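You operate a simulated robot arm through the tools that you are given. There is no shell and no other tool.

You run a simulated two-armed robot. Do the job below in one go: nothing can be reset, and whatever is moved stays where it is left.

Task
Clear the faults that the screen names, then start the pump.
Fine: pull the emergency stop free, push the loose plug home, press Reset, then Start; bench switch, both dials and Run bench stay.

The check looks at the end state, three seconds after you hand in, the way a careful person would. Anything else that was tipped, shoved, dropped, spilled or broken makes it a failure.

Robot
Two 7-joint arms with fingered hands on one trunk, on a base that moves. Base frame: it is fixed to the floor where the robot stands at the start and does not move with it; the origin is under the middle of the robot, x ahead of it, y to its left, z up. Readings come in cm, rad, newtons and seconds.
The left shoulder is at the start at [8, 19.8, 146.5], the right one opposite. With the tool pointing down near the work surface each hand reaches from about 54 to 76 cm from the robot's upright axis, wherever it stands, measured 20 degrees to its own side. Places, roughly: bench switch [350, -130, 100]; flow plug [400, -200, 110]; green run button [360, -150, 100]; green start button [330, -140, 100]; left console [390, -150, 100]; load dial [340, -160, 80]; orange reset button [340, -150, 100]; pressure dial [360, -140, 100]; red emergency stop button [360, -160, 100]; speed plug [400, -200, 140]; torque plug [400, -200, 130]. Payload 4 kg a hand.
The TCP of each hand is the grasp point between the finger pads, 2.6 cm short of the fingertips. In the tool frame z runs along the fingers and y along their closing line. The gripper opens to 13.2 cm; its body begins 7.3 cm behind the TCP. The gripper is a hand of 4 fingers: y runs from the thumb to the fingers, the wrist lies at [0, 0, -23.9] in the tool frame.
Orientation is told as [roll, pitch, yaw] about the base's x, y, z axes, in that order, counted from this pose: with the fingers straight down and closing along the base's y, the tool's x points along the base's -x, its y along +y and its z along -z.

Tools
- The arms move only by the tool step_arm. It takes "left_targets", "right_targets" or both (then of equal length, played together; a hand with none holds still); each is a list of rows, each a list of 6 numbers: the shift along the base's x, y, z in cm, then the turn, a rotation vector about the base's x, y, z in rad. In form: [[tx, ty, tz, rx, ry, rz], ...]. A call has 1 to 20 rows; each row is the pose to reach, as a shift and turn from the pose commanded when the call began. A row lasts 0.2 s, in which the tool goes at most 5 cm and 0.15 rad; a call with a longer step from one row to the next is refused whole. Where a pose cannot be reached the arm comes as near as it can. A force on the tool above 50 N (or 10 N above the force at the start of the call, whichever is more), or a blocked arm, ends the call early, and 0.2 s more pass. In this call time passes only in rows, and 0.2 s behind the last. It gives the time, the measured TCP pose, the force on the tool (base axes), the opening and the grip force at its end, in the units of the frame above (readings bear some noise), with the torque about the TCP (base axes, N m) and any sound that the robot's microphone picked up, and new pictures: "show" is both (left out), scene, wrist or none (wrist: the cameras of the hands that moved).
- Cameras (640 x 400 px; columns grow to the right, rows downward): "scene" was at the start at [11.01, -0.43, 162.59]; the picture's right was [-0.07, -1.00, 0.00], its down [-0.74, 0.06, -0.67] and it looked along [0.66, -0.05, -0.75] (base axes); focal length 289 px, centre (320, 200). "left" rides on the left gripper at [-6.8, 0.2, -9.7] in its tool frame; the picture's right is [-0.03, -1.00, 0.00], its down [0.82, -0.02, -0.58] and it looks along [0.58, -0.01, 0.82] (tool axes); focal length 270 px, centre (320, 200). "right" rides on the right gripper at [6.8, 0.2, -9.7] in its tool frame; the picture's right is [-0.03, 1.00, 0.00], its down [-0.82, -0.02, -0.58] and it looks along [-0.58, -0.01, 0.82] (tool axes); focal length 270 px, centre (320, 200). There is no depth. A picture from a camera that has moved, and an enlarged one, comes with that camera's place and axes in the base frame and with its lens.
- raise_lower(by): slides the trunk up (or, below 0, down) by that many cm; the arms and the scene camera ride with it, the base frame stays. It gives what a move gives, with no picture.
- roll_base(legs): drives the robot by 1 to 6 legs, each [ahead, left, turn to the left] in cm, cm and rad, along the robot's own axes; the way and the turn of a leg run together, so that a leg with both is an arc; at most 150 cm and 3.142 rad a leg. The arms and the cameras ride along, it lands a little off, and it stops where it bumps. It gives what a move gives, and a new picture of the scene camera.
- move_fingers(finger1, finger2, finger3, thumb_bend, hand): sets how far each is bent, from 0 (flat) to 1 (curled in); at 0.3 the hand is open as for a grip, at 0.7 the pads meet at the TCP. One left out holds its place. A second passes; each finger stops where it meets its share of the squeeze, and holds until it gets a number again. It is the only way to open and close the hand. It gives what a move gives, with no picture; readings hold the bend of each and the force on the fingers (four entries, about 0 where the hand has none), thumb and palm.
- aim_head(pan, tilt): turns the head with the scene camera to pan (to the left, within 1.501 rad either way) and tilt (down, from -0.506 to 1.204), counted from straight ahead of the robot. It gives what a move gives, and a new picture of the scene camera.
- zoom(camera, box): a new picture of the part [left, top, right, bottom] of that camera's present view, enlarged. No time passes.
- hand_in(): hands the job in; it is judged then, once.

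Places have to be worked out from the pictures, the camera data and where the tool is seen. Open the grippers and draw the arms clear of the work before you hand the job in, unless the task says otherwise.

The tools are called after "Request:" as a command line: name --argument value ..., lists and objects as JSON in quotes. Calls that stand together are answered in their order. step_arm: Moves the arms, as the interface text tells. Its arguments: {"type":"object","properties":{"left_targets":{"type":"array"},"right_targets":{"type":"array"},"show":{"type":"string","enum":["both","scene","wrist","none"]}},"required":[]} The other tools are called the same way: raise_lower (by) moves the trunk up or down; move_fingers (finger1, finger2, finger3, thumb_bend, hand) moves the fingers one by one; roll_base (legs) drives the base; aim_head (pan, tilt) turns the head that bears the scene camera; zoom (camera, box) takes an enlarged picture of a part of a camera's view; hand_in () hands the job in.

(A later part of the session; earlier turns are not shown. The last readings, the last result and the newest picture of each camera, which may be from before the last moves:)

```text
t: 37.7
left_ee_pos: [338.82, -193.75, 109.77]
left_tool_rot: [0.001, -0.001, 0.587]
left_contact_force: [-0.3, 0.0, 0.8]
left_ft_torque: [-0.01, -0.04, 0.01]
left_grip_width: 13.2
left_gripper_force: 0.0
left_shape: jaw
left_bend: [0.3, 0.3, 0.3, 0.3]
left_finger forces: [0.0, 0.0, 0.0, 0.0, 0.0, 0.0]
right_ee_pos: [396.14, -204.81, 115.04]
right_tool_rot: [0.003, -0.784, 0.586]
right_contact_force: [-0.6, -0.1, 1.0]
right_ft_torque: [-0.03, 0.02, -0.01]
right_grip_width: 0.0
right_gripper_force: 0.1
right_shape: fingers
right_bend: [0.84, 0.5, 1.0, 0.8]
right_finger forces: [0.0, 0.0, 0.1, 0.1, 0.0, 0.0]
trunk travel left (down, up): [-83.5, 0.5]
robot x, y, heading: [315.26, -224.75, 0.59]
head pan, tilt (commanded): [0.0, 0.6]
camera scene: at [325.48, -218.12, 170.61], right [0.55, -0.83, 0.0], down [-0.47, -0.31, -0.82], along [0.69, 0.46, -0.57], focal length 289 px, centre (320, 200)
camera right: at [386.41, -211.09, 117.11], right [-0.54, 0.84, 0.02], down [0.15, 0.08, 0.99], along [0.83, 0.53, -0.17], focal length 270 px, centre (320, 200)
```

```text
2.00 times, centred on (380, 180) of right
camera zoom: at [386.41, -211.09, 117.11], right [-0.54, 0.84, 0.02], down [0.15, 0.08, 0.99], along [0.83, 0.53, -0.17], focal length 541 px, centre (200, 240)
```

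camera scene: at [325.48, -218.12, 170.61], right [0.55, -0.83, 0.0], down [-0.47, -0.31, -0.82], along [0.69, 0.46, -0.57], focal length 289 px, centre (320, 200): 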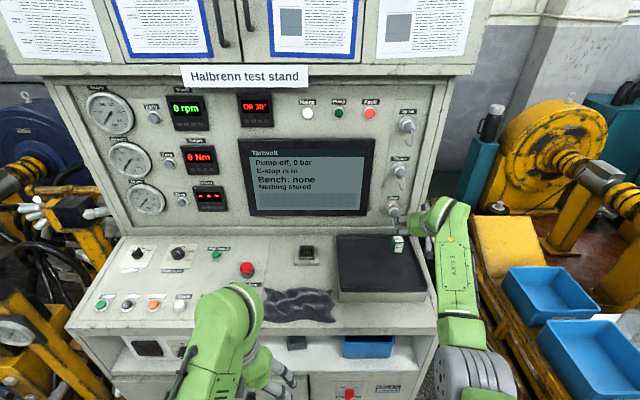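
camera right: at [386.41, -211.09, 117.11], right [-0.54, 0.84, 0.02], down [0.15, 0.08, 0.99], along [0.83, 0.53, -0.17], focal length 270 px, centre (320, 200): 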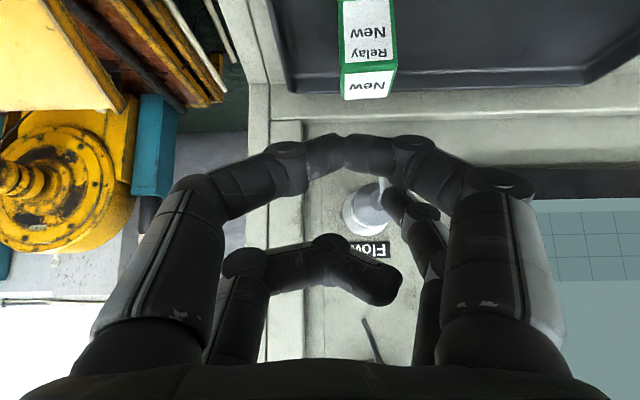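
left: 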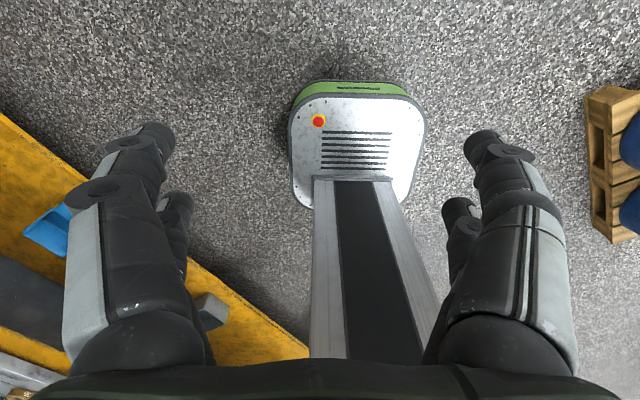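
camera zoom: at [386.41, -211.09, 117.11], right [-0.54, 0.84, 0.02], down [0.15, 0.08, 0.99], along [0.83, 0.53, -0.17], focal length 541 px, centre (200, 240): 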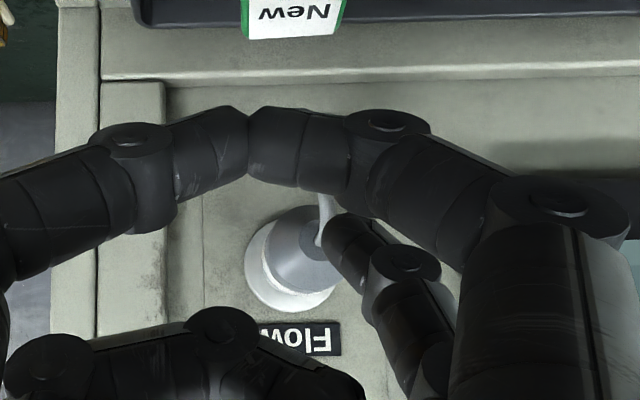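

The fingertip is about 1 cm too far to the robot's left of the plug's centre. I shift it right by 0.9 cm and slightly up, then creep forward in small steps watching the force.

Request:
step_arm --right_targets '[[0.5, -0.75, 0.2, 0, 0, 0], [0.9, -0.47, 0.2, 0, 0, 0], [1.3, -0.2, 0.2, 0, 0, 0], [1.75, 0.1, 0.2, 0, 0, 0]]' --show "both"

Request:
zoom --camera "scene" --box '[360, 170, 440, 250]'

Request:
zoom --camera "right" --box '[300, 80, 460, 280]'

```text
t: 38.7
left_ee_pos: [338.79, -193.8, 109.77]
left_tool_rot: [-0.001, -0.002, 0.587]
left_contact_force: [-0.4, -0.5, -0.5]
left_ft_torque: [-0.02, -0.01, 0.01]
left_grip_width: 13.15
left_gripper_force: 0.1
left_shape: jaw
left_bend: [0.3, 0.3, 0.3, 0.3]
left_finger forces: [0.0, 0.1, 0.1, 0.1, 0.1, 0.0]
right_ee_pos: [397.95, -204.77, 115.31]
right_tool_rot: [0.003, -0.785, 0.587]
right_contact_force: [0.8, 0.2, 0.2]
right_ft_torque: [-0.02, -0.03, 0.04]
right_grip_width: 0.01
right_gripper_force: 0.0
right_shape: fingers
right_bend: [0.84, 0.5, 1.0, 0.8]
right_finger forces: [0.0, 0.0, 0.0, 0.1, 0.1, 0.0]
trunk travel left (down, up): [-83.5, 0.5]
robot x, y, heading: [315.54, -225.24, 0.59]
head pan, tilt (commanded): [0.0, 0.6]
camera scene: at [325.44, -218.16, 170.61], right [0.55, -0.83, 0.0], down [-0.47, -0.31, -0.82], along [0.69, 0.46, -0.57], focal length 289 px, centre (320, 200)
camera right: at [388.17, -211.03, 117.34], right [-0.54, 0.84, 0.02], down [0.15, 0.08, 0.99], along [0.83, 0.53, -0.17], focal length 270 px, centre (320, 200)
```

scene: 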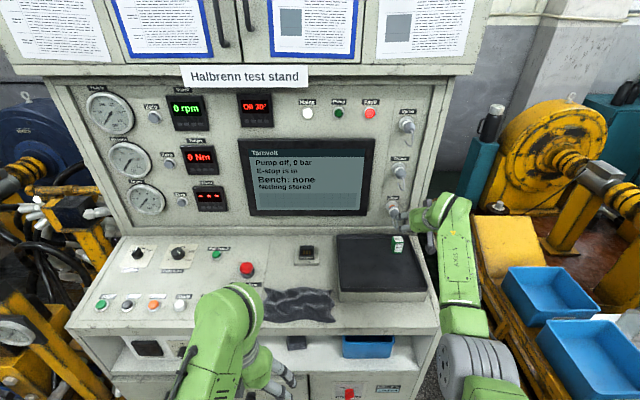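
right: 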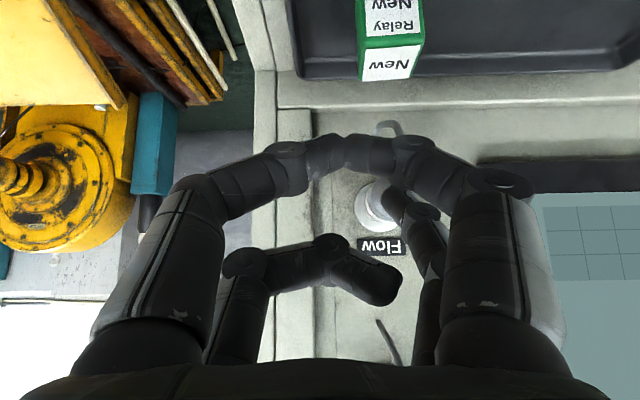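

```text
5.00 times, centred on (400, 210) of scene
camera zoom: at [325.44, -218.16, 170.61], right [0.55, -0.83, 0.0], down [-0.47, -0.31, -0.82], along [0.69, 0.46, -0.57], focal length 1444 px, centre (-80, 150)
```

zoom: 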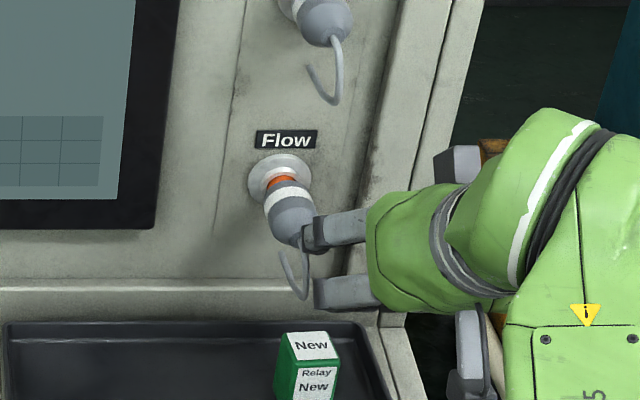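

```text
2.00 times, centred on (380, 180) of right
camera zoom: at [388.17, -211.03, 117.34], right [-0.54, 0.84, 0.02], down [0.15, 0.08, 0.99], along [0.83, 0.53, -0.17], focal length 541 px, centre (200, 240)
```

zoom: 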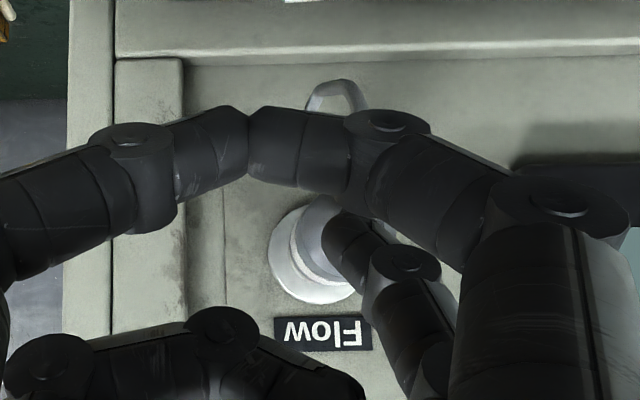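

Accounting for parallax, the earlier sideways alignment was right (plug at R≈24.2). I back off half a centimetre, shift back left 0.7 cm and creep forward until contact.

Request:
step_arm --right_targets '[[-0.5, -0.33, 0, 0, 0, 0], [-0.89, 0.25, 0, 0, 0, 0], [-0.39, 0.58, 0, 0, 0, 0], [-0.06, 0.8, 0, 0, 0, 0], [0.27, 1.02, 0, 0, 0, 0], [0.6, 1.24, 0, 0, 0, 0]]' --show "both"

Request:
zoom --camera "scene" --box '[360, 170, 440, 250]'

Request:
zoom --camera "right" --box '[300, 80, 460, 280]'

```text
t: 40.1
left_ee_pos: [338.72, -193.77, 109.87]
left_tool_rot: [0.0, -0.004, 0.587]
left_contact_force: [-0.5, -0.5, 0.6]
left_ft_torque: [0.01, 0.02, 0.0]
left_grip_width: 13.21
left_gripper_force: 0.0
left_shape: jaw
left_bend: [0.3, 0.3, 0.3, 0.3]
left_finger forces: [0.0, 0.0, 0.1, 0.0, 0.0, 0.1]
right_ee_pos: [398.42, -203.64, 115.28]
right_tool_rot: [0.003, -0.785, 0.586]
right_contact_force: [-2.3, -1.7, -1.6]
right_ft_torque: [-0.05, 0.03, 0.15]
right_grip_width: 0.0
right_gripper_force: 2.0
right_shape: fingers
right_bend: [0.84, 0.5, 1.0, 0.8]
right_finger forces: [0.1, 3.0, 0.0, 0.0, 0.1, 0.0]
trunk travel left (down, up): [-83.5, 0.5]
robot x, y, heading: [315.65, -224.85, 0.585]
head pan, tilt (commanded): [0.0, 0.6]
camera scene: at [325.32, -218.23, 170.62], right [0.55, -0.83, 0.0], down [-0.47, -0.31, -0.83], along [0.69, 0.46, -0.56], focal length 289 px, centre (320, 200)
camera right: at [388.65, -209.86, 117.39], right [-0.54, 0.84, 0.02], down [0.15, 0.08, 0.99], along [0.83, 0.53, -0.17], focal length 270 px, centre (320, 200)
```

scene: 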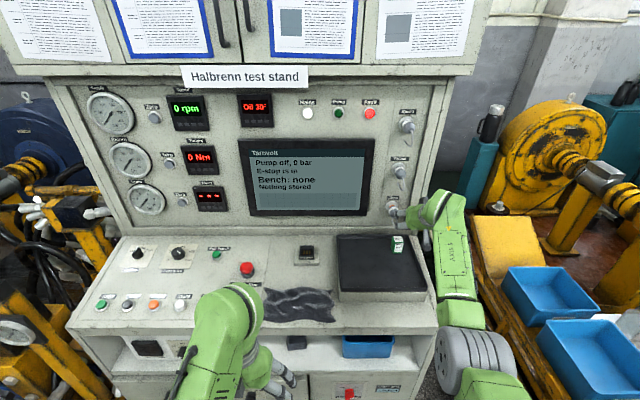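
right: 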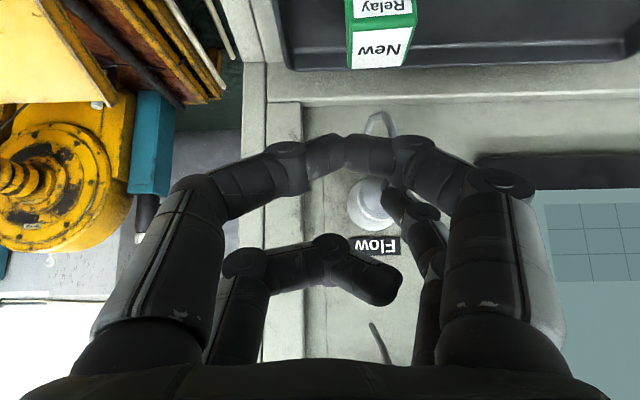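

```text
5.00 times, centred on (400, 210) of scene
camera zoom: at [325.32, -218.23, 170.62], right [0.55, -0.83, 0.0], down [-0.47, -0.31, -0.83], along [0.69, 0.46, -0.56], focal length 1444 px, centre (-80, 150)
```

zoom: 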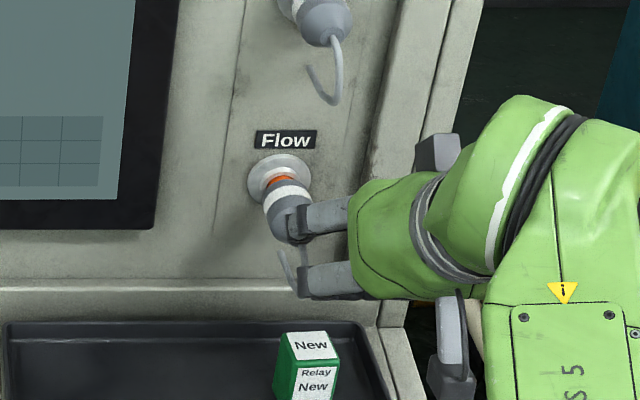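

```text
2.00 times, centred on (380, 180) of right
camera zoom: at [388.65, -209.86, 117.39], right [-0.54, 0.84, 0.02], down [0.15, 0.08, 0.99], along [0.83, 0.53, -0.17], focal length 541 px, centre (200, 240)
```

zoom: 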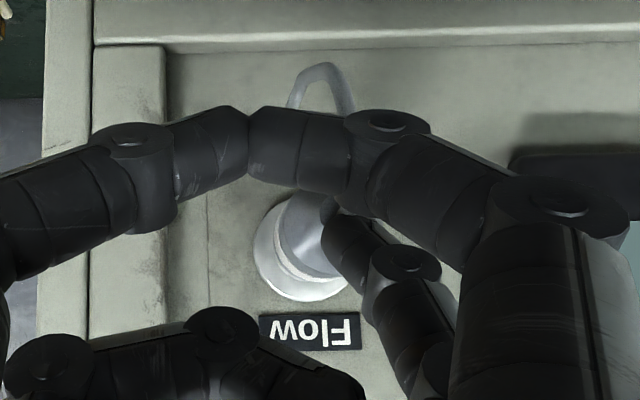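

Finger2 is touching the plug (3 N) and the orange band has started to shrink. I push on along the panel normal in small steps.

Request:
step_arm --right_targets '[[0.25, 0.166, 0, 0, 0, 0], [0.5, 0.333, 0, 0, 0, 0], [0.75, 0.5, 0, 0, 0, 0], [1.0, 0.666, 0, 0, 0, 0]]' --show "both"

Request:
zoom --camera "scene" --box '[360, 170, 440, 250]'

Request:
zoom --camera "right" --box '[300, 80, 460, 280]'

```text
t: 41.1
left_ee_pos: [338.5, -194.02, 109.81]
left_tool_rot: [0.0, -0.006, 0.587]
left_contact_force: [-0.1, 0.6, 1.0]
left_ft_torque: [-0.03, 0.01, 0.02]
left_grip_width: 13.2
left_gripper_force: 0.0
left_shape: jaw
left_bend: [0.3, 0.3, 0.3, 0.3]
left_finger forces: [0.1, 0.0, 0.0, 0.0, 0.0, 0.0]
right_ee_pos: [399.23, -203.02, 115.29]
right_tool_rot: [0.005, -0.784, 0.584]
right_contact_force: [-11.9, -7.6, -4.0]
right_ft_torque: [-0.3, 0.1, 0.69]
right_grip_width: 0.0
right_gripper_force: 7.9
right_shape: fingers
right_bend: [0.84, 0.5, 1.0, 0.8]
right_finger forces: [0.0, 14.7, 0.1, 0.1, 0.1, 0.1]
trunk travel left (down, up): [-83.5, 0.5]
robot x, y, heading: [315.23, -225.26, 0.583]
head pan, tilt (commanded): [0.0, 0.6]
camera scene: at [325.14, -218.41, 170.63], right [0.55, -0.83, 0.0], down [-0.47, -0.31, -0.83], along [0.69, 0.46, -0.56], focal length 289 px, centre (320, 200)
camera right: at [389.47, -209.34, 117.38], right [-0.54, 0.84, 0.02], down [0.15, 0.08, 0.99], along [0.83, 0.53, -0.17], focal length 270 px, centre (320, 200)
```

scene: 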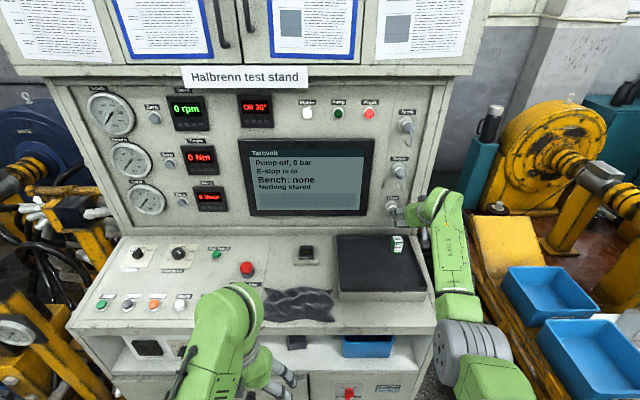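
right: 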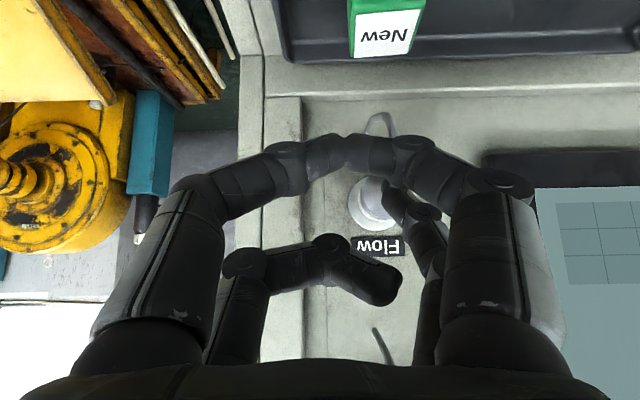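

```text
5.00 times, centred on (400, 210) of scene
camera zoom: at [325.14, -218.41, 170.63], right [0.55, -0.83, 0.0], down [-0.47, -0.31, -0.83], along [0.69, 0.46, -0.56], focal length 1444 px, centre (-80, 150)
```

zoom: 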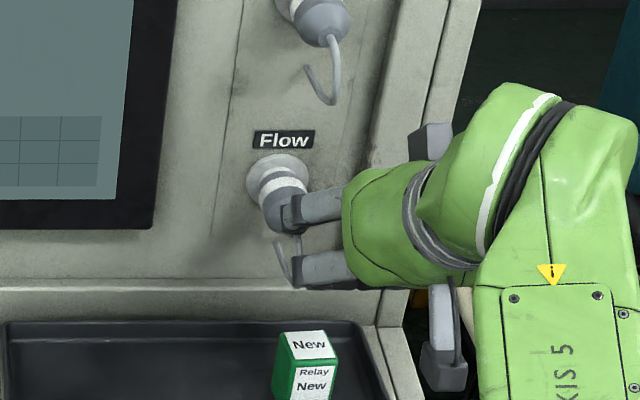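

```text
2.00 times, centred on (380, 180) of right
camera zoom: at [389.47, -209.34, 117.38], right [-0.54, 0.84, 0.02], down [0.15, 0.08, 0.99], along [0.83, 0.53, -0.17], focal length 541 px, centre (200, 240)
```

zoom: 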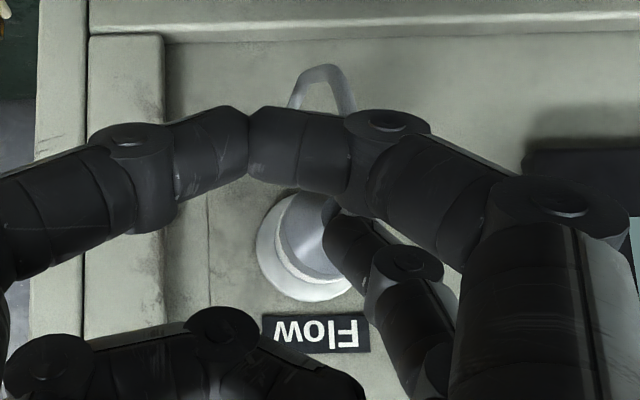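

The orange band has vanished and the Flow display now shows a value instead of dashes. I give one slightly firmer push to be sure it is home.

Request:
step_arm --right_targets '[[0.2, 0.133, 0, 0, 0, 0], [0.4, 0.266, 0, 0, 0, 0]]' --show "none"

Request:
zoom --camera "scene" --box '[360, 170, 440, 250]'

Request:
zoom --camera "scene" --box '[160, 80, 400, 230]'

```text
t: 41.7
left_ee_pos: [338.47, -194.2, 109.86]
left_tool_rot: [0.0, -0.008, 0.587]
left_contact_force: [0.0, -0.2, -0.2]
left_ft_torque: [0.0, 0.05, 0.02]
left_grip_width: 13.19
left_gripper_force: 0.1
left_shape: jaw
left_bend: [0.3, 0.3, 0.3, 0.3]
left_finger forces: [0.0, 0.0, 0.1, 0.0, 0.0, 0.1]
right_ee_pos: [399.38, -203.04, 115.36]
right_tool_rot: [0.002, -0.783, 0.585]
right_contact_force: [-25.4, -17.8, -9.0]
right_ft_torque: [-0.58, 0.29, 1.4]
right_grip_width: 0.0
right_gripper_force: 16.1
right_shape: fingers
right_bend: [0.84, 0.52, 1.0, 0.8]
right_finger forces: [0.0, 31.6, 0.1, 0.0, 0.0, 0.0]
trunk travel left (down, up): [-83.5, 0.5]
robot x, y, heading: [315.42, -225.04, 0.587]
head pan, tilt (commanded): [0.0, 0.6]
```

```text
5.00 times, centred on (400, 210) of scene
camera zoom: at [324.79, -218.71, 170.66], right [0.55, -0.83, 0.0], down [-0.47, -0.31, -0.83], along [0.69, 0.46, -0.56], focal length 1444 px, centre (-80, 150)
```

zoom: 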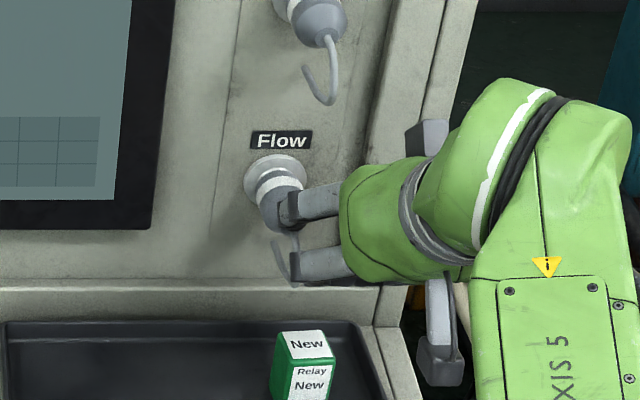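

```text
2.67 times, centred on (280, 155) of scene
camera zoom: at [324.79, -218.71, 170.66], right [0.55, -0.83, 0.0], down [-0.47, -0.31, -0.83], along [0.69, 0.46, -0.56], focal length 770 px, centre (427, 320)
```

zoom: 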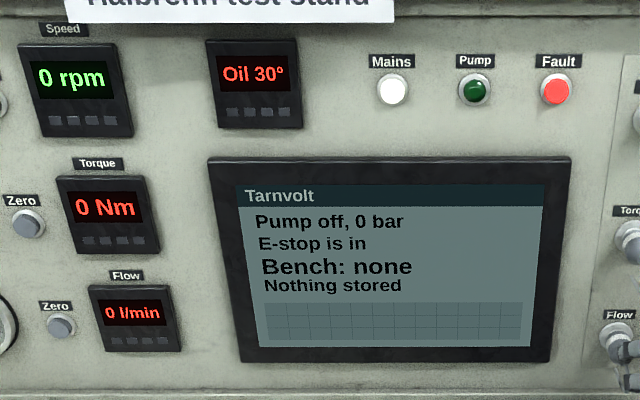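

The plug resisted a 32 N push and Flow reads 0 l/min, so it is home. I retract straight back and then up, away from the box.

Request:
step_arm --right_targets '[[-1, -0.66, 0, 0, 0, 0], [-3.3, -2.2, 0.3, 0, 0, 0], [-6, -4, 1, 0, 0, 0], [-8.7, -5.8, 3, 0, 0, 0], [-11, -7.3, 6, 0, 0, 0], [-13.5, -9, 9, 0, 0, 0], [-16, -10.6, 12, 0, 0, 0], [-18.5, -12.3, 15, 0, 0, 0], [-21, -14, 16.5, 0, 0, 0]]' --show "scene"

Request:
zoom --camera "scene" --box '[350, 100, 450, 260]'

```text
t: 43.7
left_ee_pos: [338.77, -193.86, 109.83]
left_tool_rot: [-0.001, -0.004, 0.587]
left_contact_force: [0.0, 0.1, 0.0]
left_ft_torque: [0.02, -0.02, 0.01]
left_grip_width: 13.18
left_gripper_force: 0.0
left_shape: jaw
left_bend: [0.3, 0.3, 0.3, 0.3]
left_finger forces: [0.0, 0.0, 0.0, 0.1, 0.1, 0.0]
right_ee_pos: [378.91, -216.54, 131.91]
right_tool_rot: [0.002, -0.785, 0.587]
right_contact_force: [0.3, -0.8, 1.0]
right_ft_torque: [0.01, 0.02, 0.02]
right_grip_width: 0.0
right_gripper_force: 0.0
right_shape: fingers
right_bend: [0.84, 0.5, 1.0, 0.8]
right_finger forces: [0.0, 0.0, 0.1, 0.0, 0.0, 0.0]
trunk travel left (down, up): [-83.5, 0.5]
robot x, y, heading: [315.52, -224.79, 0.587]
head pan, tilt (commanded): [0.0, 0.6]
camera scene: at [325.28, -218.25, 170.62], right [0.55, -0.83, 0.0], down [-0.47, -0.31, -0.83], along [0.69, 0.46, -0.56], focal length 289 px, centre (320, 200)
```

scene: 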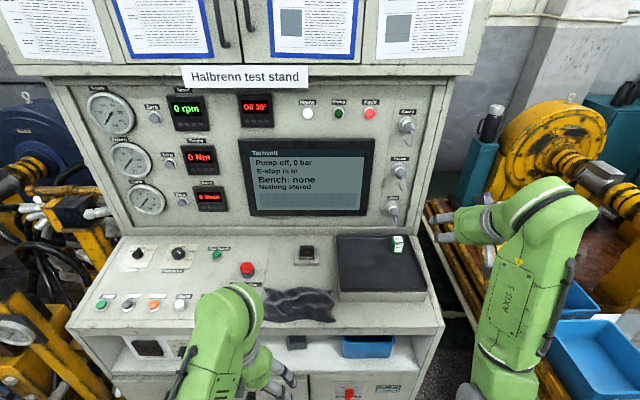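

```text
2.50 times, centred on (400, 180) of scene
camera zoom: at [325.28, -218.25, 170.62], right [0.55, -0.83, 0.0], down [-0.47, -0.31, -0.83], along [0.69, 0.46, -0.56], focal length 722 px, centre (120, 250)
```

zoom: 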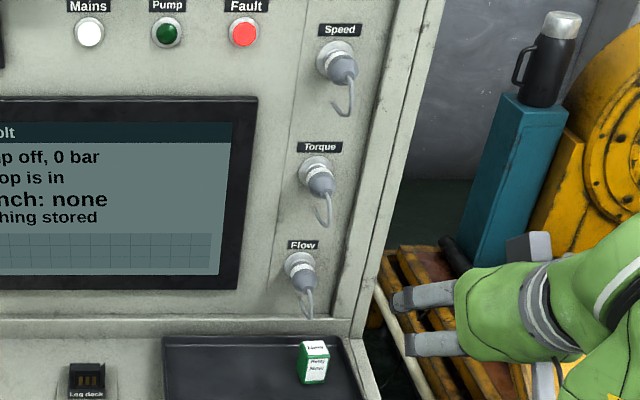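

The Flow plug now looks like its neighbours and the green box stands untouched. I drive 40 cm left and 9 cm ahead to bring the emergency stop in reach of the right hand.

Request:
roll_base --legs '[[9, 40, 0]]'

Request:
move_fingers --hand "right" --thumb_bend 0.4 --finger1 0.4 --finger2 0.4 --finger3 0.4

Request:
zoom --camera "right" --box '[0, 0, 640, 400]'

```text
t: 46.2
left_ee_pos: [324.33, -155.52, 109.93]
left_tool_rot: [0.002, -0.003, 0.586]
left_contact_force: [-0.6, -0.2, 1.0]
left_ft_torque: [0.03, -0.01, 0.01]
left_grip_width: 13.21
left_gripper_force: 0.1
left_shape: jaw
left_bend: [0.3, 0.3, 0.3, 0.3]
left_finger forces: [0.0, 0.1, 0.0, 0.0, 0.1, 0.1]
right_ee_pos: [364.35, -178.43, 131.74]
right_tool_rot: [0.004, -0.785, 0.58]
right_contact_force: [-0.4, -0.8, 0.0]
right_ft_torque: [0.01, 0.0, 0.04]
right_grip_width: 0.0
right_gripper_force: 0.0
right_shape: fingers
right_bend: [0.84, 0.5, 1.0, 0.8]
right_finger forces: [0.0, 0.0, 0.0, 0.0, 0.1, 0.0]
trunk travel left (down, up): [-83.5, 0.5]
robot x, y, heading: [300.68, -186.16, 0.584]
head pan, tilt (commanded): [0.0, 0.6]
camera scene: at [310.87, -179.95, 170.62], right [0.55, -0.83, 0.0], down [-0.47, -0.31, -0.83], along [0.69, 0.46, -0.56], focal length 289 px, centre (320, 200)
```

scene: 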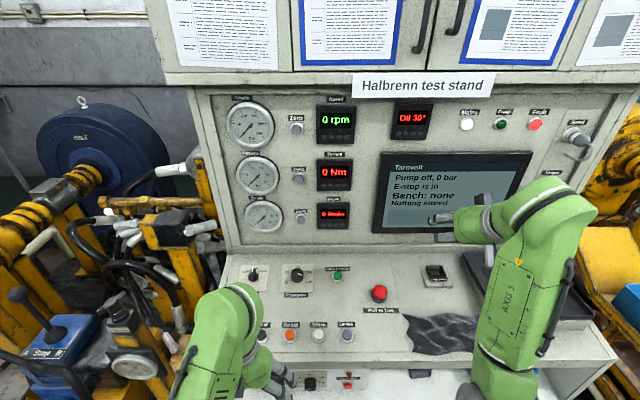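

```text
t: 47.2
left_ee_pos: [324.16, -155.31, 109.72]
left_tool_rot: [0.0, -0.002, 0.585]
left_contact_force: [-0.3, -0.5, -1.1]
left_ft_torque: [-0.03, 0.0, 0.0]
left_grip_width: 13.2
left_gripper_force: 0.0
left_shape: jaw
left_bend: [0.3, 0.3, 0.3, 0.3]
left_finger forces: [0.0, 0.1, 0.0, 0.0, 0.0, 0.0]
right_ee_pos: [364.19, -177.96, 131.75]
right_tool_rot: [0.0, -0.785, 0.584]
right_contact_force: [-0.1, 0.7, 0.0]
right_ft_torque: [0.02, -0.02, 0.0]
right_grip_width: 9.92
right_gripper_force: 0.0
right_shape: fingers
right_bend: [0.4, 0.4, 0.4, 0.4]
right_finger forces: [0.1, 0.0, 0.1, 0.0, 0.0, 0.0]
trunk travel left (down, up): [-83.5, 0.5]
robot x, y, heading: [301.11, -186.01, 0.581]
head pan, tilt (commanded): [0.0, 0.6]
```

```text
1.00 times, centred on (320, 200) of right (not enlarged: the box is as wide or as high as the picture)
camera zoom: at [354.41, -184.22, 133.85], right [-0.54, 0.84, 0.02], down [0.15, 0.08, 0.99], along [0.83, 0.53, -0.17], focal length 270 px, centre (320, 200)
```

zoom: 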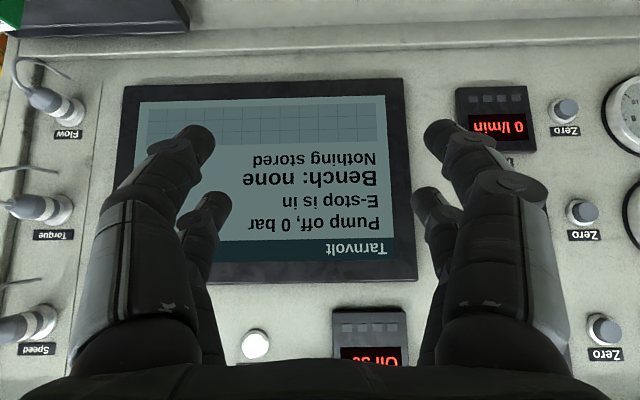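

The Flow display still reads 0 l/min. I zoom in on the e-stop to fix its place from here.

Request:
zoom --camera "scene" --box '[260, 240, 420, 340]'

```text
4.00 times, centred on (340, 290) of scene
camera zoom: at [310.65, -179.44, 170.61], right [0.55, -0.83, 0.0], down [-0.47, -0.31, -0.82], along [0.69, 0.45, -0.57], focal length 1155 px, centre (240, -160)
```

zoom: 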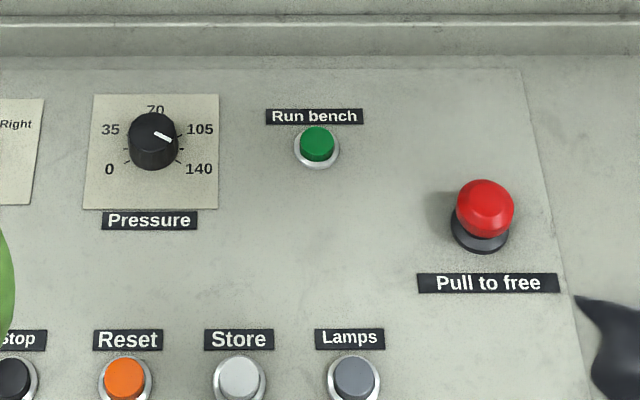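

The e-stop axis is at about [364.5,-165.0], head centre z≈102.5, about 4 cm wide. I bring the right hand above it with the tool almost straight down, at z≈115.

Request:
step_arm --right_targets '[[0.05, 2.2, -2, -0.063, 0.0955, 0], [0.1, 4.4, -4, -0.125, 0.191, 0], [0.15, 6.5, -6.5, -0.188, 0.2865, 0], [0.2, 8.7, -9, -0.251, 0.382, 0], [0.25, 10.9, -12, -0.313, 0.4775, 0], [0.3, 13.0, -15, -0.376, 0.573, 0]]' --show "both"

Request:
zoom --camera "scene" --box '[300, 220, 460, 320]'

```text
t: 48.6
left_ee_pos: [324.17, -155.03, 109.59]
left_tool_rot: [-0.002, -0.001, 0.584]
left_contact_force: [-0.5, -0.3, 0.7]
left_ft_torque: [-0.03, 0.0, 0.0]
left_grip_width: 13.19
left_gripper_force: 0.0
left_shape: jaw
left_bend: [0.3, 0.3, 0.3, 0.3]
left_finger forces: [0.0, 0.0, 0.1, 0.0, 0.0, 0.0]
right_ee_pos: [364.63, -164.74, 116.51]
right_tool_rot: [0.001, -0.098, 0.582]
right_contact_force: [0.0, 1.1, 0.1]
right_ft_torque: [0.0, -0.01, -0.02]
right_grip_width: 9.95
right_gripper_force: 0.1
right_shape: fingers
right_bend: [0.4, 0.4, 0.4, 0.4]
right_finger forces: [0.1, 0.0, 0.1, 0.0, 0.1, 0.1]
trunk travel left (down, up): [-83.5, 0.5]
robot x, y, heading: [300.67, -186.22, 0.588]
head pan, tilt (commanded): [0.0, 0.6]
camera scene: at [310.87, -179.32, 170.59], right [0.55, -0.83, 0.0], down [-0.47, -0.31, -0.82], along [0.69, 0.45, -0.57], focal length 289 px, centre (320, 200)
camera right: at [358.13, -168.88, 125.6], right [-0.53, 0.85, 0.0], down [0.64, 0.4, 0.65], along [0.55, 0.35, -0.76], focal length 270 px, centre (320, 200)
```

scene: 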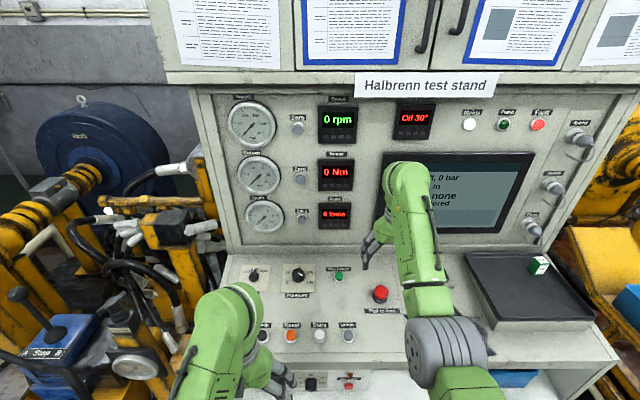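
right: 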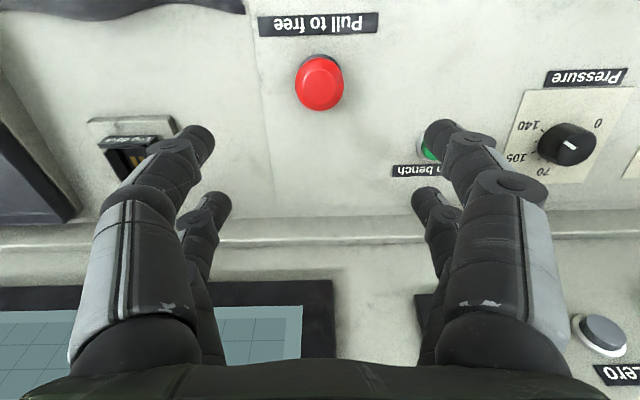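

```text
4.00 times, centred on (380, 270) of scene
camera zoom: at [310.87, -179.32, 170.59], right [0.55, -0.83, 0.0], down [-0.47, -0.31, -0.82], along [0.69, 0.45, -0.57], focal length 1155 px, centre (80, -80)
```

zoom: 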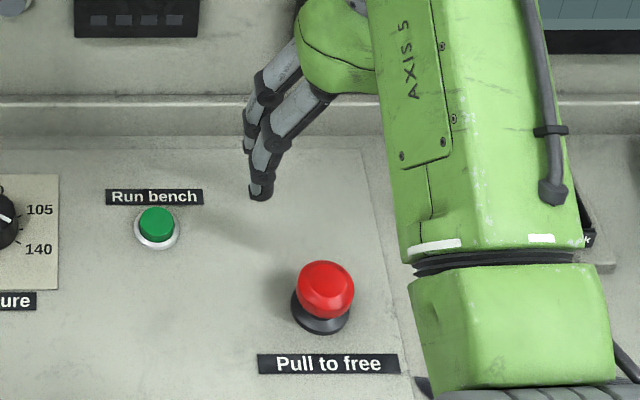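

The hand is centred over the e-stop to within a few millimetres. I narrow the fingers to 0.5 (6.5 cm opening) and descend to z≈103.5.

Request:
move_fingers --hand "right" --thumb_bend 0.48 --finger1 0.48 --finger2 0.48 --finger3 0.48

Request:
step_arm --right_targets '[[-0.1, -0.1, -3, 0, 0, 0], [-0.2, -0.15, -6, 0, 0, 0], [-0.2, -0.15, -9, 0, 0, 0], [-0.2, -0.15, -10.5, 0, 0, 0]]' --show "both"

Request:
zoom --camera "scene" --box '[300, 220, 460, 320]'

```text
t: 49.6
left_ee_pos: [324.08, -155.3, 109.83]
left_tool_rot: [0.0, -0.004, 0.585]
left_contact_force: [-0.7, 0.5, -0.2]
left_ft_torque: [0.03, 0.02, 0.02]
left_grip_width: 13.17
left_gripper_force: 0.1
left_shape: jaw
left_bend: [0.3, 0.3, 0.3, 0.3]
left_finger forces: [0.0, 0.1, 0.0, 0.0, 0.0, 0.0]
right_ee_pos: [364.51, -165.07, 116.74]
right_tool_rot: [0.004, -0.101, 0.583]
right_contact_force: [0.6, 0.4, -0.7]
right_ft_torque: [0.02, 0.01, 0.0]
right_grip_width: 7.34
right_gripper_force: 0.0
right_shape: fingers
right_bend: [0.48, 0.48, 0.48, 0.48]
right_finger forces: [0.0, 0.0, 0.1, 0.1, 0.0, 0.0]
trunk travel left (down, up): [-83.5, 0.5]
robot x, y, heading: [300.43, -186.21, 0.585]
head pan, tilt (commanded): [0.0, 0.6]
```

```text
t: 50.6
left_ee_pos: [324.16, -155.2, 109.79]
left_tool_rot: [0.0, -0.003, 0.586]
left_contact_force: [0.6, -0.2, -0.9]
left_ft_torque: [-0.03, -0.01, 0.02]
left_grip_width: 13.18
left_gripper_force: 0.0
left_shape: jaw
left_bend: [0.3, 0.3, 0.3, 0.3]
left_finger forces: [0.0, 0.0, 0.0, 0.1, 0.1, 0.0]
right_ee_pos: [364.28, -165.2, 106.21]
right_tool_rot: [0.002, -0.102, 0.584]
right_contact_force: [0.0, -0.1, -1.0]
right_ft_torque: [0.04, -0.01, -0.01]
right_grip_width: 7.33
right_gripper_force: 0.1
right_shape: fingers
right_bend: [0.48, 0.48, 0.48, 0.48]
right_finger forces: [0.0, 0.0, 0.1, 0.1, 0.1, 0.0]
trunk travel left (down, up): [-83.5, 0.5]
robot x, y, heading: [300.71, -186.02, 0.588]
head pan, tilt (commanded): [0.0, 0.6]
camera scene: at [310.73, -179.53, 170.61], right [0.55, -0.83, 0.0], down [-0.47, -0.31, -0.82], along [0.69, 0.45, -0.57], focal length 289 px, centre (320, 200)
camera right: at [357.84, -169.29, 115.2], right [-0.53, 0.85, 0.01], down [0.64, 0.4, 0.66], along [0.56, 0.35, -0.75], focal length 270 px, centre (320, 200)
```

scene: 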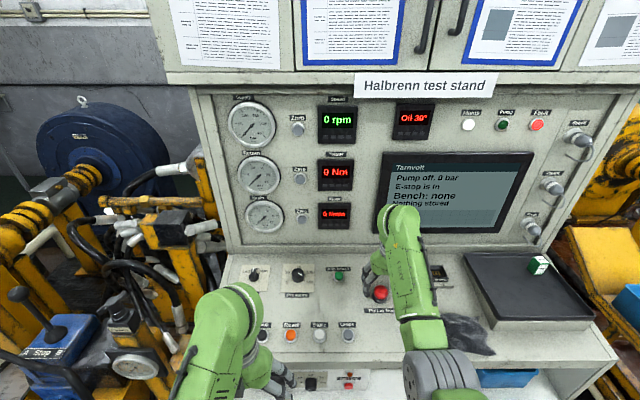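
right: 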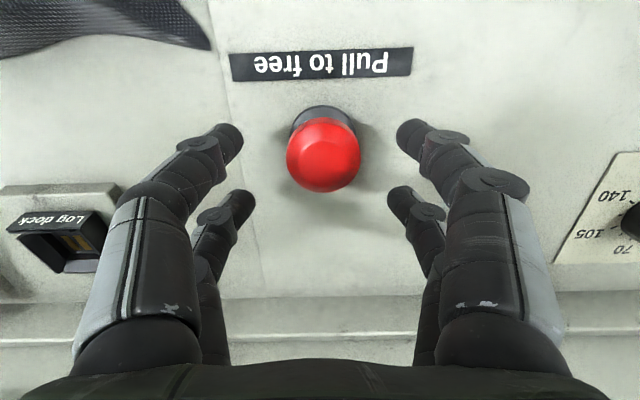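

```text
4.00 times, centred on (380, 270) of scene
camera zoom: at [310.73, -179.53, 170.61], right [0.55, -0.83, 0.0], down [-0.47, -0.31, -0.82], along [0.69, 0.45, -0.57], focal length 1155 px, centre (80, -80)
```

zoom: 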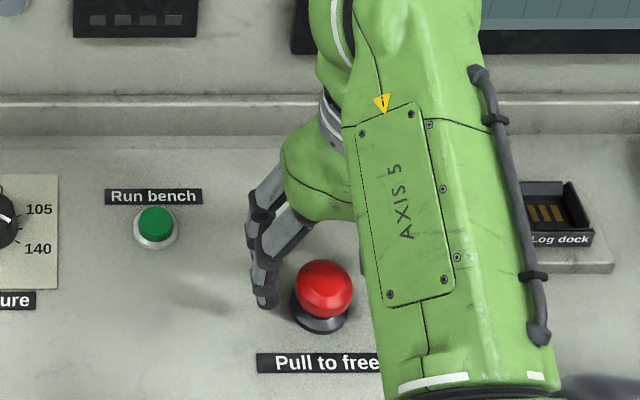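

The head sits centred between the four fingers. I lower 2.8 cm more so that the pads are level with the red head.

Request:
step_arm --right_targets '[[0, 0, -1.4, 0, 0, 0], [0, 0, -2.8, 0, 0, 0]]' --show "both"

Request:
zoom --camera "scene" --box '[340, 250, 420, 310]'

```text
t: 51.2
left_ee_pos: [324.25, -155.28, 109.84]
left_tool_rot: [0.001, -0.004, 0.585]
left_contact_force: [-0.4, 0.2, 0.3]
left_ft_torque: [-0.02, 0.04, 0.0]
left_grip_width: 13.17
left_gripper_force: 0.1
left_shape: jaw
left_bend: [0.3, 0.3, 0.3, 0.3]
left_finger forces: [0.0, 0.0, 0.1, 0.0, 0.1, 0.1]
right_ee_pos: [364.34, -165.13, 103.31]
right_tool_rot: [0.004, -0.1, 0.582]
right_contact_force: [-0.1, -0.1, 0.8]
right_ft_torque: [0.01, -0.01, -0.02]
right_grip_width: 7.32
right_gripper_force: 0.1
right_shape: fingers
right_bend: [0.48, 0.48, 0.48, 0.48]
right_finger forces: [0.0, 0.0, 0.0, 0.0, 0.0, 0.0]
trunk travel left (down, up): [-83.5, 0.5]
robot x, y, heading: [300.69, -186.07, 0.58]
head pan, tilt (commanded): [0.0, 0.6]
camera scene: at [310.74, -179.55, 170.61], right [0.55, -0.83, 0.0], down [-0.47, -0.31, -0.82], along [0.69, 0.45, -0.57], focal length 289 px, centre (320, 200)
camera right: at [357.87, -169.27, 112.35], right [-0.53, 0.85, 0.01], down [0.64, 0.4, 0.66], along [0.55, 0.35, -0.75], focal length 270 px, centre (320, 200)
```

scene: 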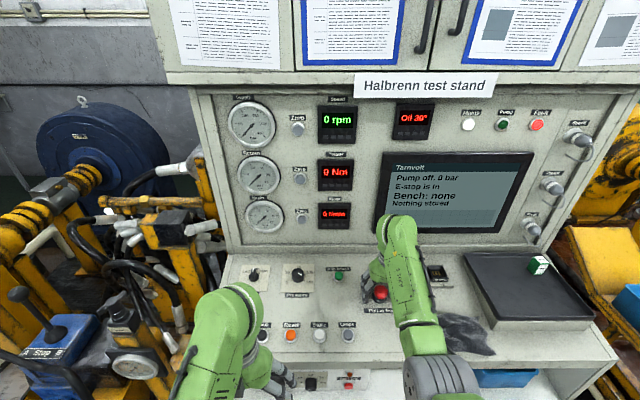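
right: 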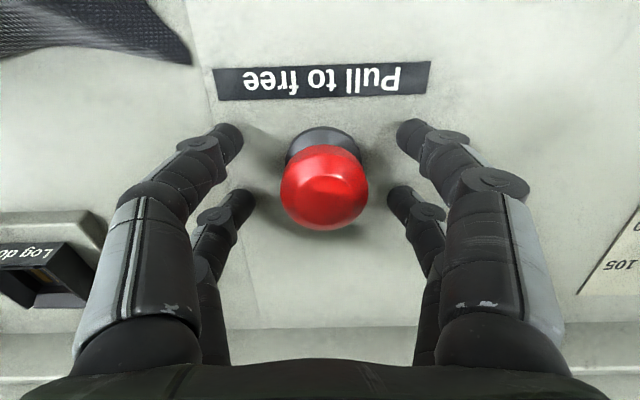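

```text
6.67 times, centred on (380, 280) of scene
camera zoom: at [310.74, -179.55, 170.61], right [0.55, -0.83, 0.0], down [-0.47, -0.31, -0.82], along [0.69, 0.45, -0.57], focal length 1925 px, centre (-80, -333)
```

zoom: 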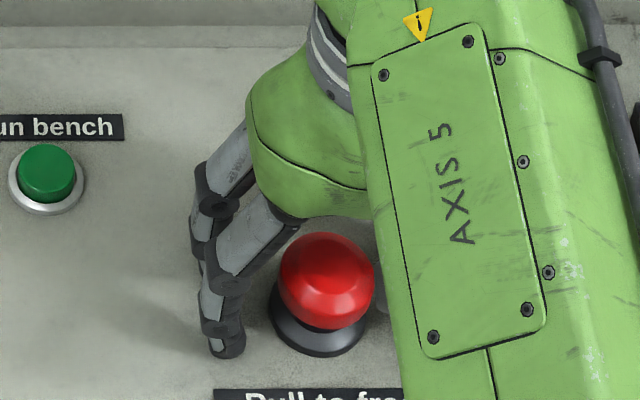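

The head is centred in the hand with no contact. I close all four fingers on it.

Request:
move_fingers --hand "right" --thumb_bend 0.7 --finger1 0.7 --finger2 0.7 --finger3 0.7

Request:
zoom --camera "right" --box '[0, 0, 640, 400]'

```text
t: 52.2
left_ee_pos: [324.13, -155.26, 109.76]
left_tool_rot: [0.0, -0.002, 0.584]
left_contact_force: [0.4, -0.7, 0.1]
left_ft_torque: [-0.03, 0.01, 0.0]
left_grip_width: 13.16
left_gripper_force: 0.0
left_shape: jaw
left_bend: [0.3, 0.3, 0.3, 0.3]
left_finger forces: [0.0, 0.0, 0.0, 0.1, 0.0, 0.0]
right_ee_pos: [364.32, -165.17, 103.21]
right_tool_rot: [0.002, -0.1, 0.583]
right_contact_force: [-1.2, -0.4, -4.4]
right_ft_torque: [-0.03, 0.01, 0.02]
right_grip_width: 1.56
right_gripper_force: 6.9
right_shape: fingers
right_bend: [0.65, 0.66, 0.67, 0.68]
right_finger forces: [4.3, 3.5, 2.2, 0.1, 4.3, 0.1]
trunk travel left (down, up): [-83.5, 0.5]
robot x, y, heading: [300.69, -186.07, 0.583]
head pan, tilt (commanded): [0.0, 0.6]
```

```text
1.00 times, centred on (320, 200) of right (not enlarged: the box is as wide or as high as the picture)
camera zoom: at [357.86, -169.25, 112.34], right [-0.53, 0.85, 0.01], down [0.64, 0.4, 0.66], along [0.55, 0.35, -0.76], focal length 270 px, centre (320, 200)
```

zoom: 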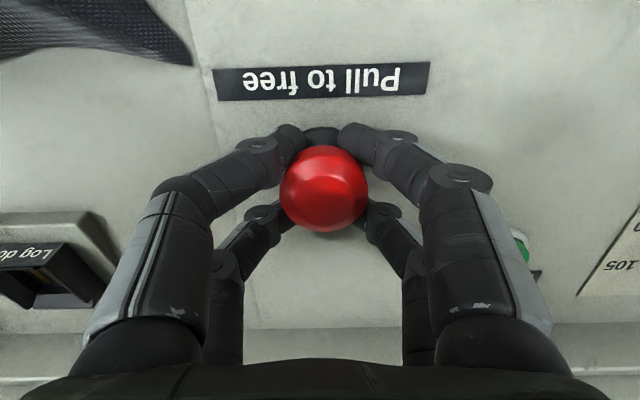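

The fingers have closed around the head, with the tips reaching below the red dome. I pull up along the button's axis in small steps.

Request:
step_arm --right_targets '[[-0.02, -0.01, 0.3, 0, 0, 0], [-0.05, -0.03, 0.6, 0, 0, 0], [-0.08, -0.05, 1.0, 0, 0, 0], [-0.12, -0.08, 1.5, 0, 0, 0]]' --show "both"

Request:
zoom --camera "scene" --box '[300, 90, 540, 240]'

```text
t: 53.2
left_ee_pos: [324.58, -155.07, 109.67]
left_tool_rot: [0.0, 0.003, 0.583]
left_contact_force: [-0.5, -0.5, 0.0]
left_ft_torque: [-0.04, -0.01, -0.01]
left_grip_width: 13.21
left_gripper_force: 0.1
left_shape: jaw
left_bend: [0.3, 0.3, 0.3, 0.3]
left_finger forces: [0.0, 0.1, 0.1, 0.1, 0.0, 0.0]
right_ee_pos: [364.36, -165.19, 104.33]
right_tool_rot: [0.004, -0.088, 0.582]
right_contact_force: [-2.7, 0.3, -29.4]
right_ft_torque: [-0.17, -0.1, 0.03]
right_grip_width: 1.57
right_gripper_force: 13.6
right_shape: fingers
right_bend: [0.63, 0.65, 0.68, 0.67]
right_finger forces: [10.4, 7.2, 3.4, 0.0, 6.1, 0.0]
trunk travel left (down, up): [-83.5, 0.5]
robot x, y, heading: [300.7, -186.34, 0.582]
head pan, tilt (commanded): [0.0, 0.6]
camera scene: at [311.3, -179.3, 170.52], right [0.55, -0.83, 0.0], down [-0.47, -0.31, -0.82], along [0.69, 0.45, -0.57], focal length 289 px, centre (320, 200)
camera right: at [357.97, -169.29, 113.39], right [-0.53, 0.85, 0.01], down [0.65, 0.4, 0.65], along [0.55, 0.35, -0.76], focal length 270 px, centre (320, 200)
```

scene: 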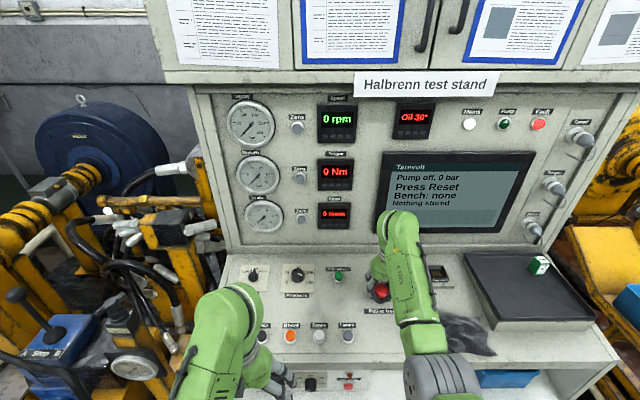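
right: 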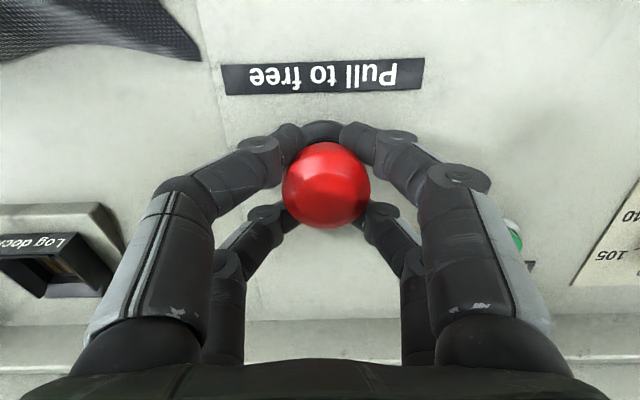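

```text
2.67 times, centred on (420, 165) of scene
camera zoom: at [311.3, -179.3, 170.52], right [0.55, -0.83, 0.0], down [-0.47, -0.31, -0.82], along [0.69, 0.45, -0.57], focal length 770 px, centre (53, 293)
```

zoom: 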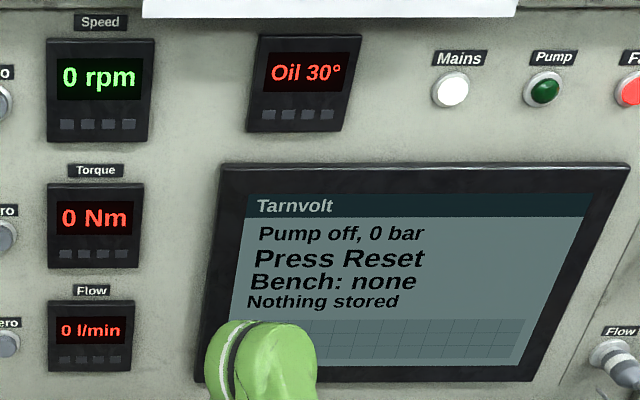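

The screen now says "Press Reset", so the e-stop is free. I ease the tension slightly, open the fingers and lift off straight up.

Request:
step_arm --right_targets '[[0, 0, -0.25, 0, 0, 0]]' --show "none"

Request:
move_fingers --hand "right" --thumb_bend 0.45 --finger1 0.45 --finger2 0.45 --finger3 0.45

Request:
zoom --camera "right" --box '[0, 0, 640, 400]'

Request:
zoom --camera "scene" --box '[300, 90, 540, 240]'

```text
t: 53.6
left_ee_pos: [324.49, -155.15, 109.75]
left_tool_rot: [-0.001, 0.001, 0.585]
left_contact_force: [-0.2, 0.4, 0.5]
left_ft_torque: [0.02, 0.02, -0.01]
left_grip_width: 13.17
left_gripper_force: 0.1
left_shape: jaw
left_bend: [0.3, 0.3, 0.3, 0.3]
left_finger forces: [0.0, 0.0, 0.0, 0.1, 0.1, 0.0]
right_ee_pos: [364.41, -165.17, 104.37]
right_tool_rot: [0.003, -0.094, 0.583]
right_contact_force: [-4.0, -1.8, -29.2]
right_ft_torque: [-0.13, -0.11, 0.02]
right_grip_width: 1.58
right_gripper_force: 14.1
right_shape: fingers
right_bend: [0.62, 0.65, 0.67, 0.67]
right_finger forces: [11.6, 6.5, 3.3, 0.0, 6.6, 0.0]
trunk travel left (down, up): [-83.5, 0.5]
robot x, y, heading: [300.44, -185.83, 0.585]
head pan, tilt (commanded): [0.0, 0.6]
```

```text
t: 54.6
left_ee_pos: [324.13, -155.33, 109.85]
left_tool_rot: [-0.002, -0.004, 0.584]
left_contact_force: [-0.2, 0.1, 0.4]
left_ft_torque: [-0.02, -0.04, 0.0]
left_grip_width: 13.17
left_gripper_force: 0.1
left_shape: jaw
left_bend: [0.3, 0.3, 0.3, 0.3]
left_finger forces: [0.0, 0.0, 0.0, 0.1, 0.1, 0.1]
right_ee_pos: [364.13, -165.26, 104.69]
right_tool_rot: [0.005, -0.101, 0.584]
right_contact_force: [0.2, -0.3, 0.3]
right_ft_torque: [0.03, 0.0, -0.01]
right_grip_width: 8.23
right_gripper_force: 0.0
right_shape: fingers
right_bend: [0.45, 0.45, 0.45, 0.45]
right_finger forces: [0.0, 0.1, 0.0, 0.0, 0.0, 0.0]
trunk travel left (down, up): [-83.5, 0.5]
robot x, y, heading: [300.58, -186.37, 0.586]
head pan, tilt (commanded): [0.0, 0.6]
```

```text
1.00 times, centred on (320, 200) of right (not enlarged: the box is as wide or as high as the picture)
camera zoom: at [357.62, -169.41, 113.78], right [-0.53, 0.85, 0.01], down [0.64, 0.4, 0.66], along [0.56, 0.35, -0.75], focal length 270 px, centre (320, 200)
```

zoom: 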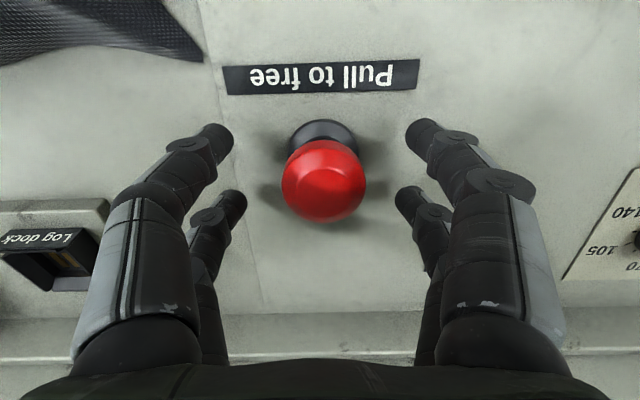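

```text
2.67 times, centred on (420, 165) of scene
camera zoom: at [310.57, -179.6, 170.63], right [0.55, -0.83, 0.0], down [-0.47, -0.31, -0.83], along [0.69, 0.46, -0.56], focal length 770 px, centre (53, 293)
```

zoom: 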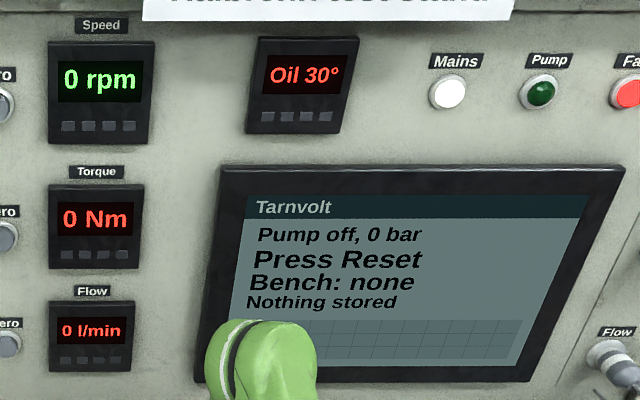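

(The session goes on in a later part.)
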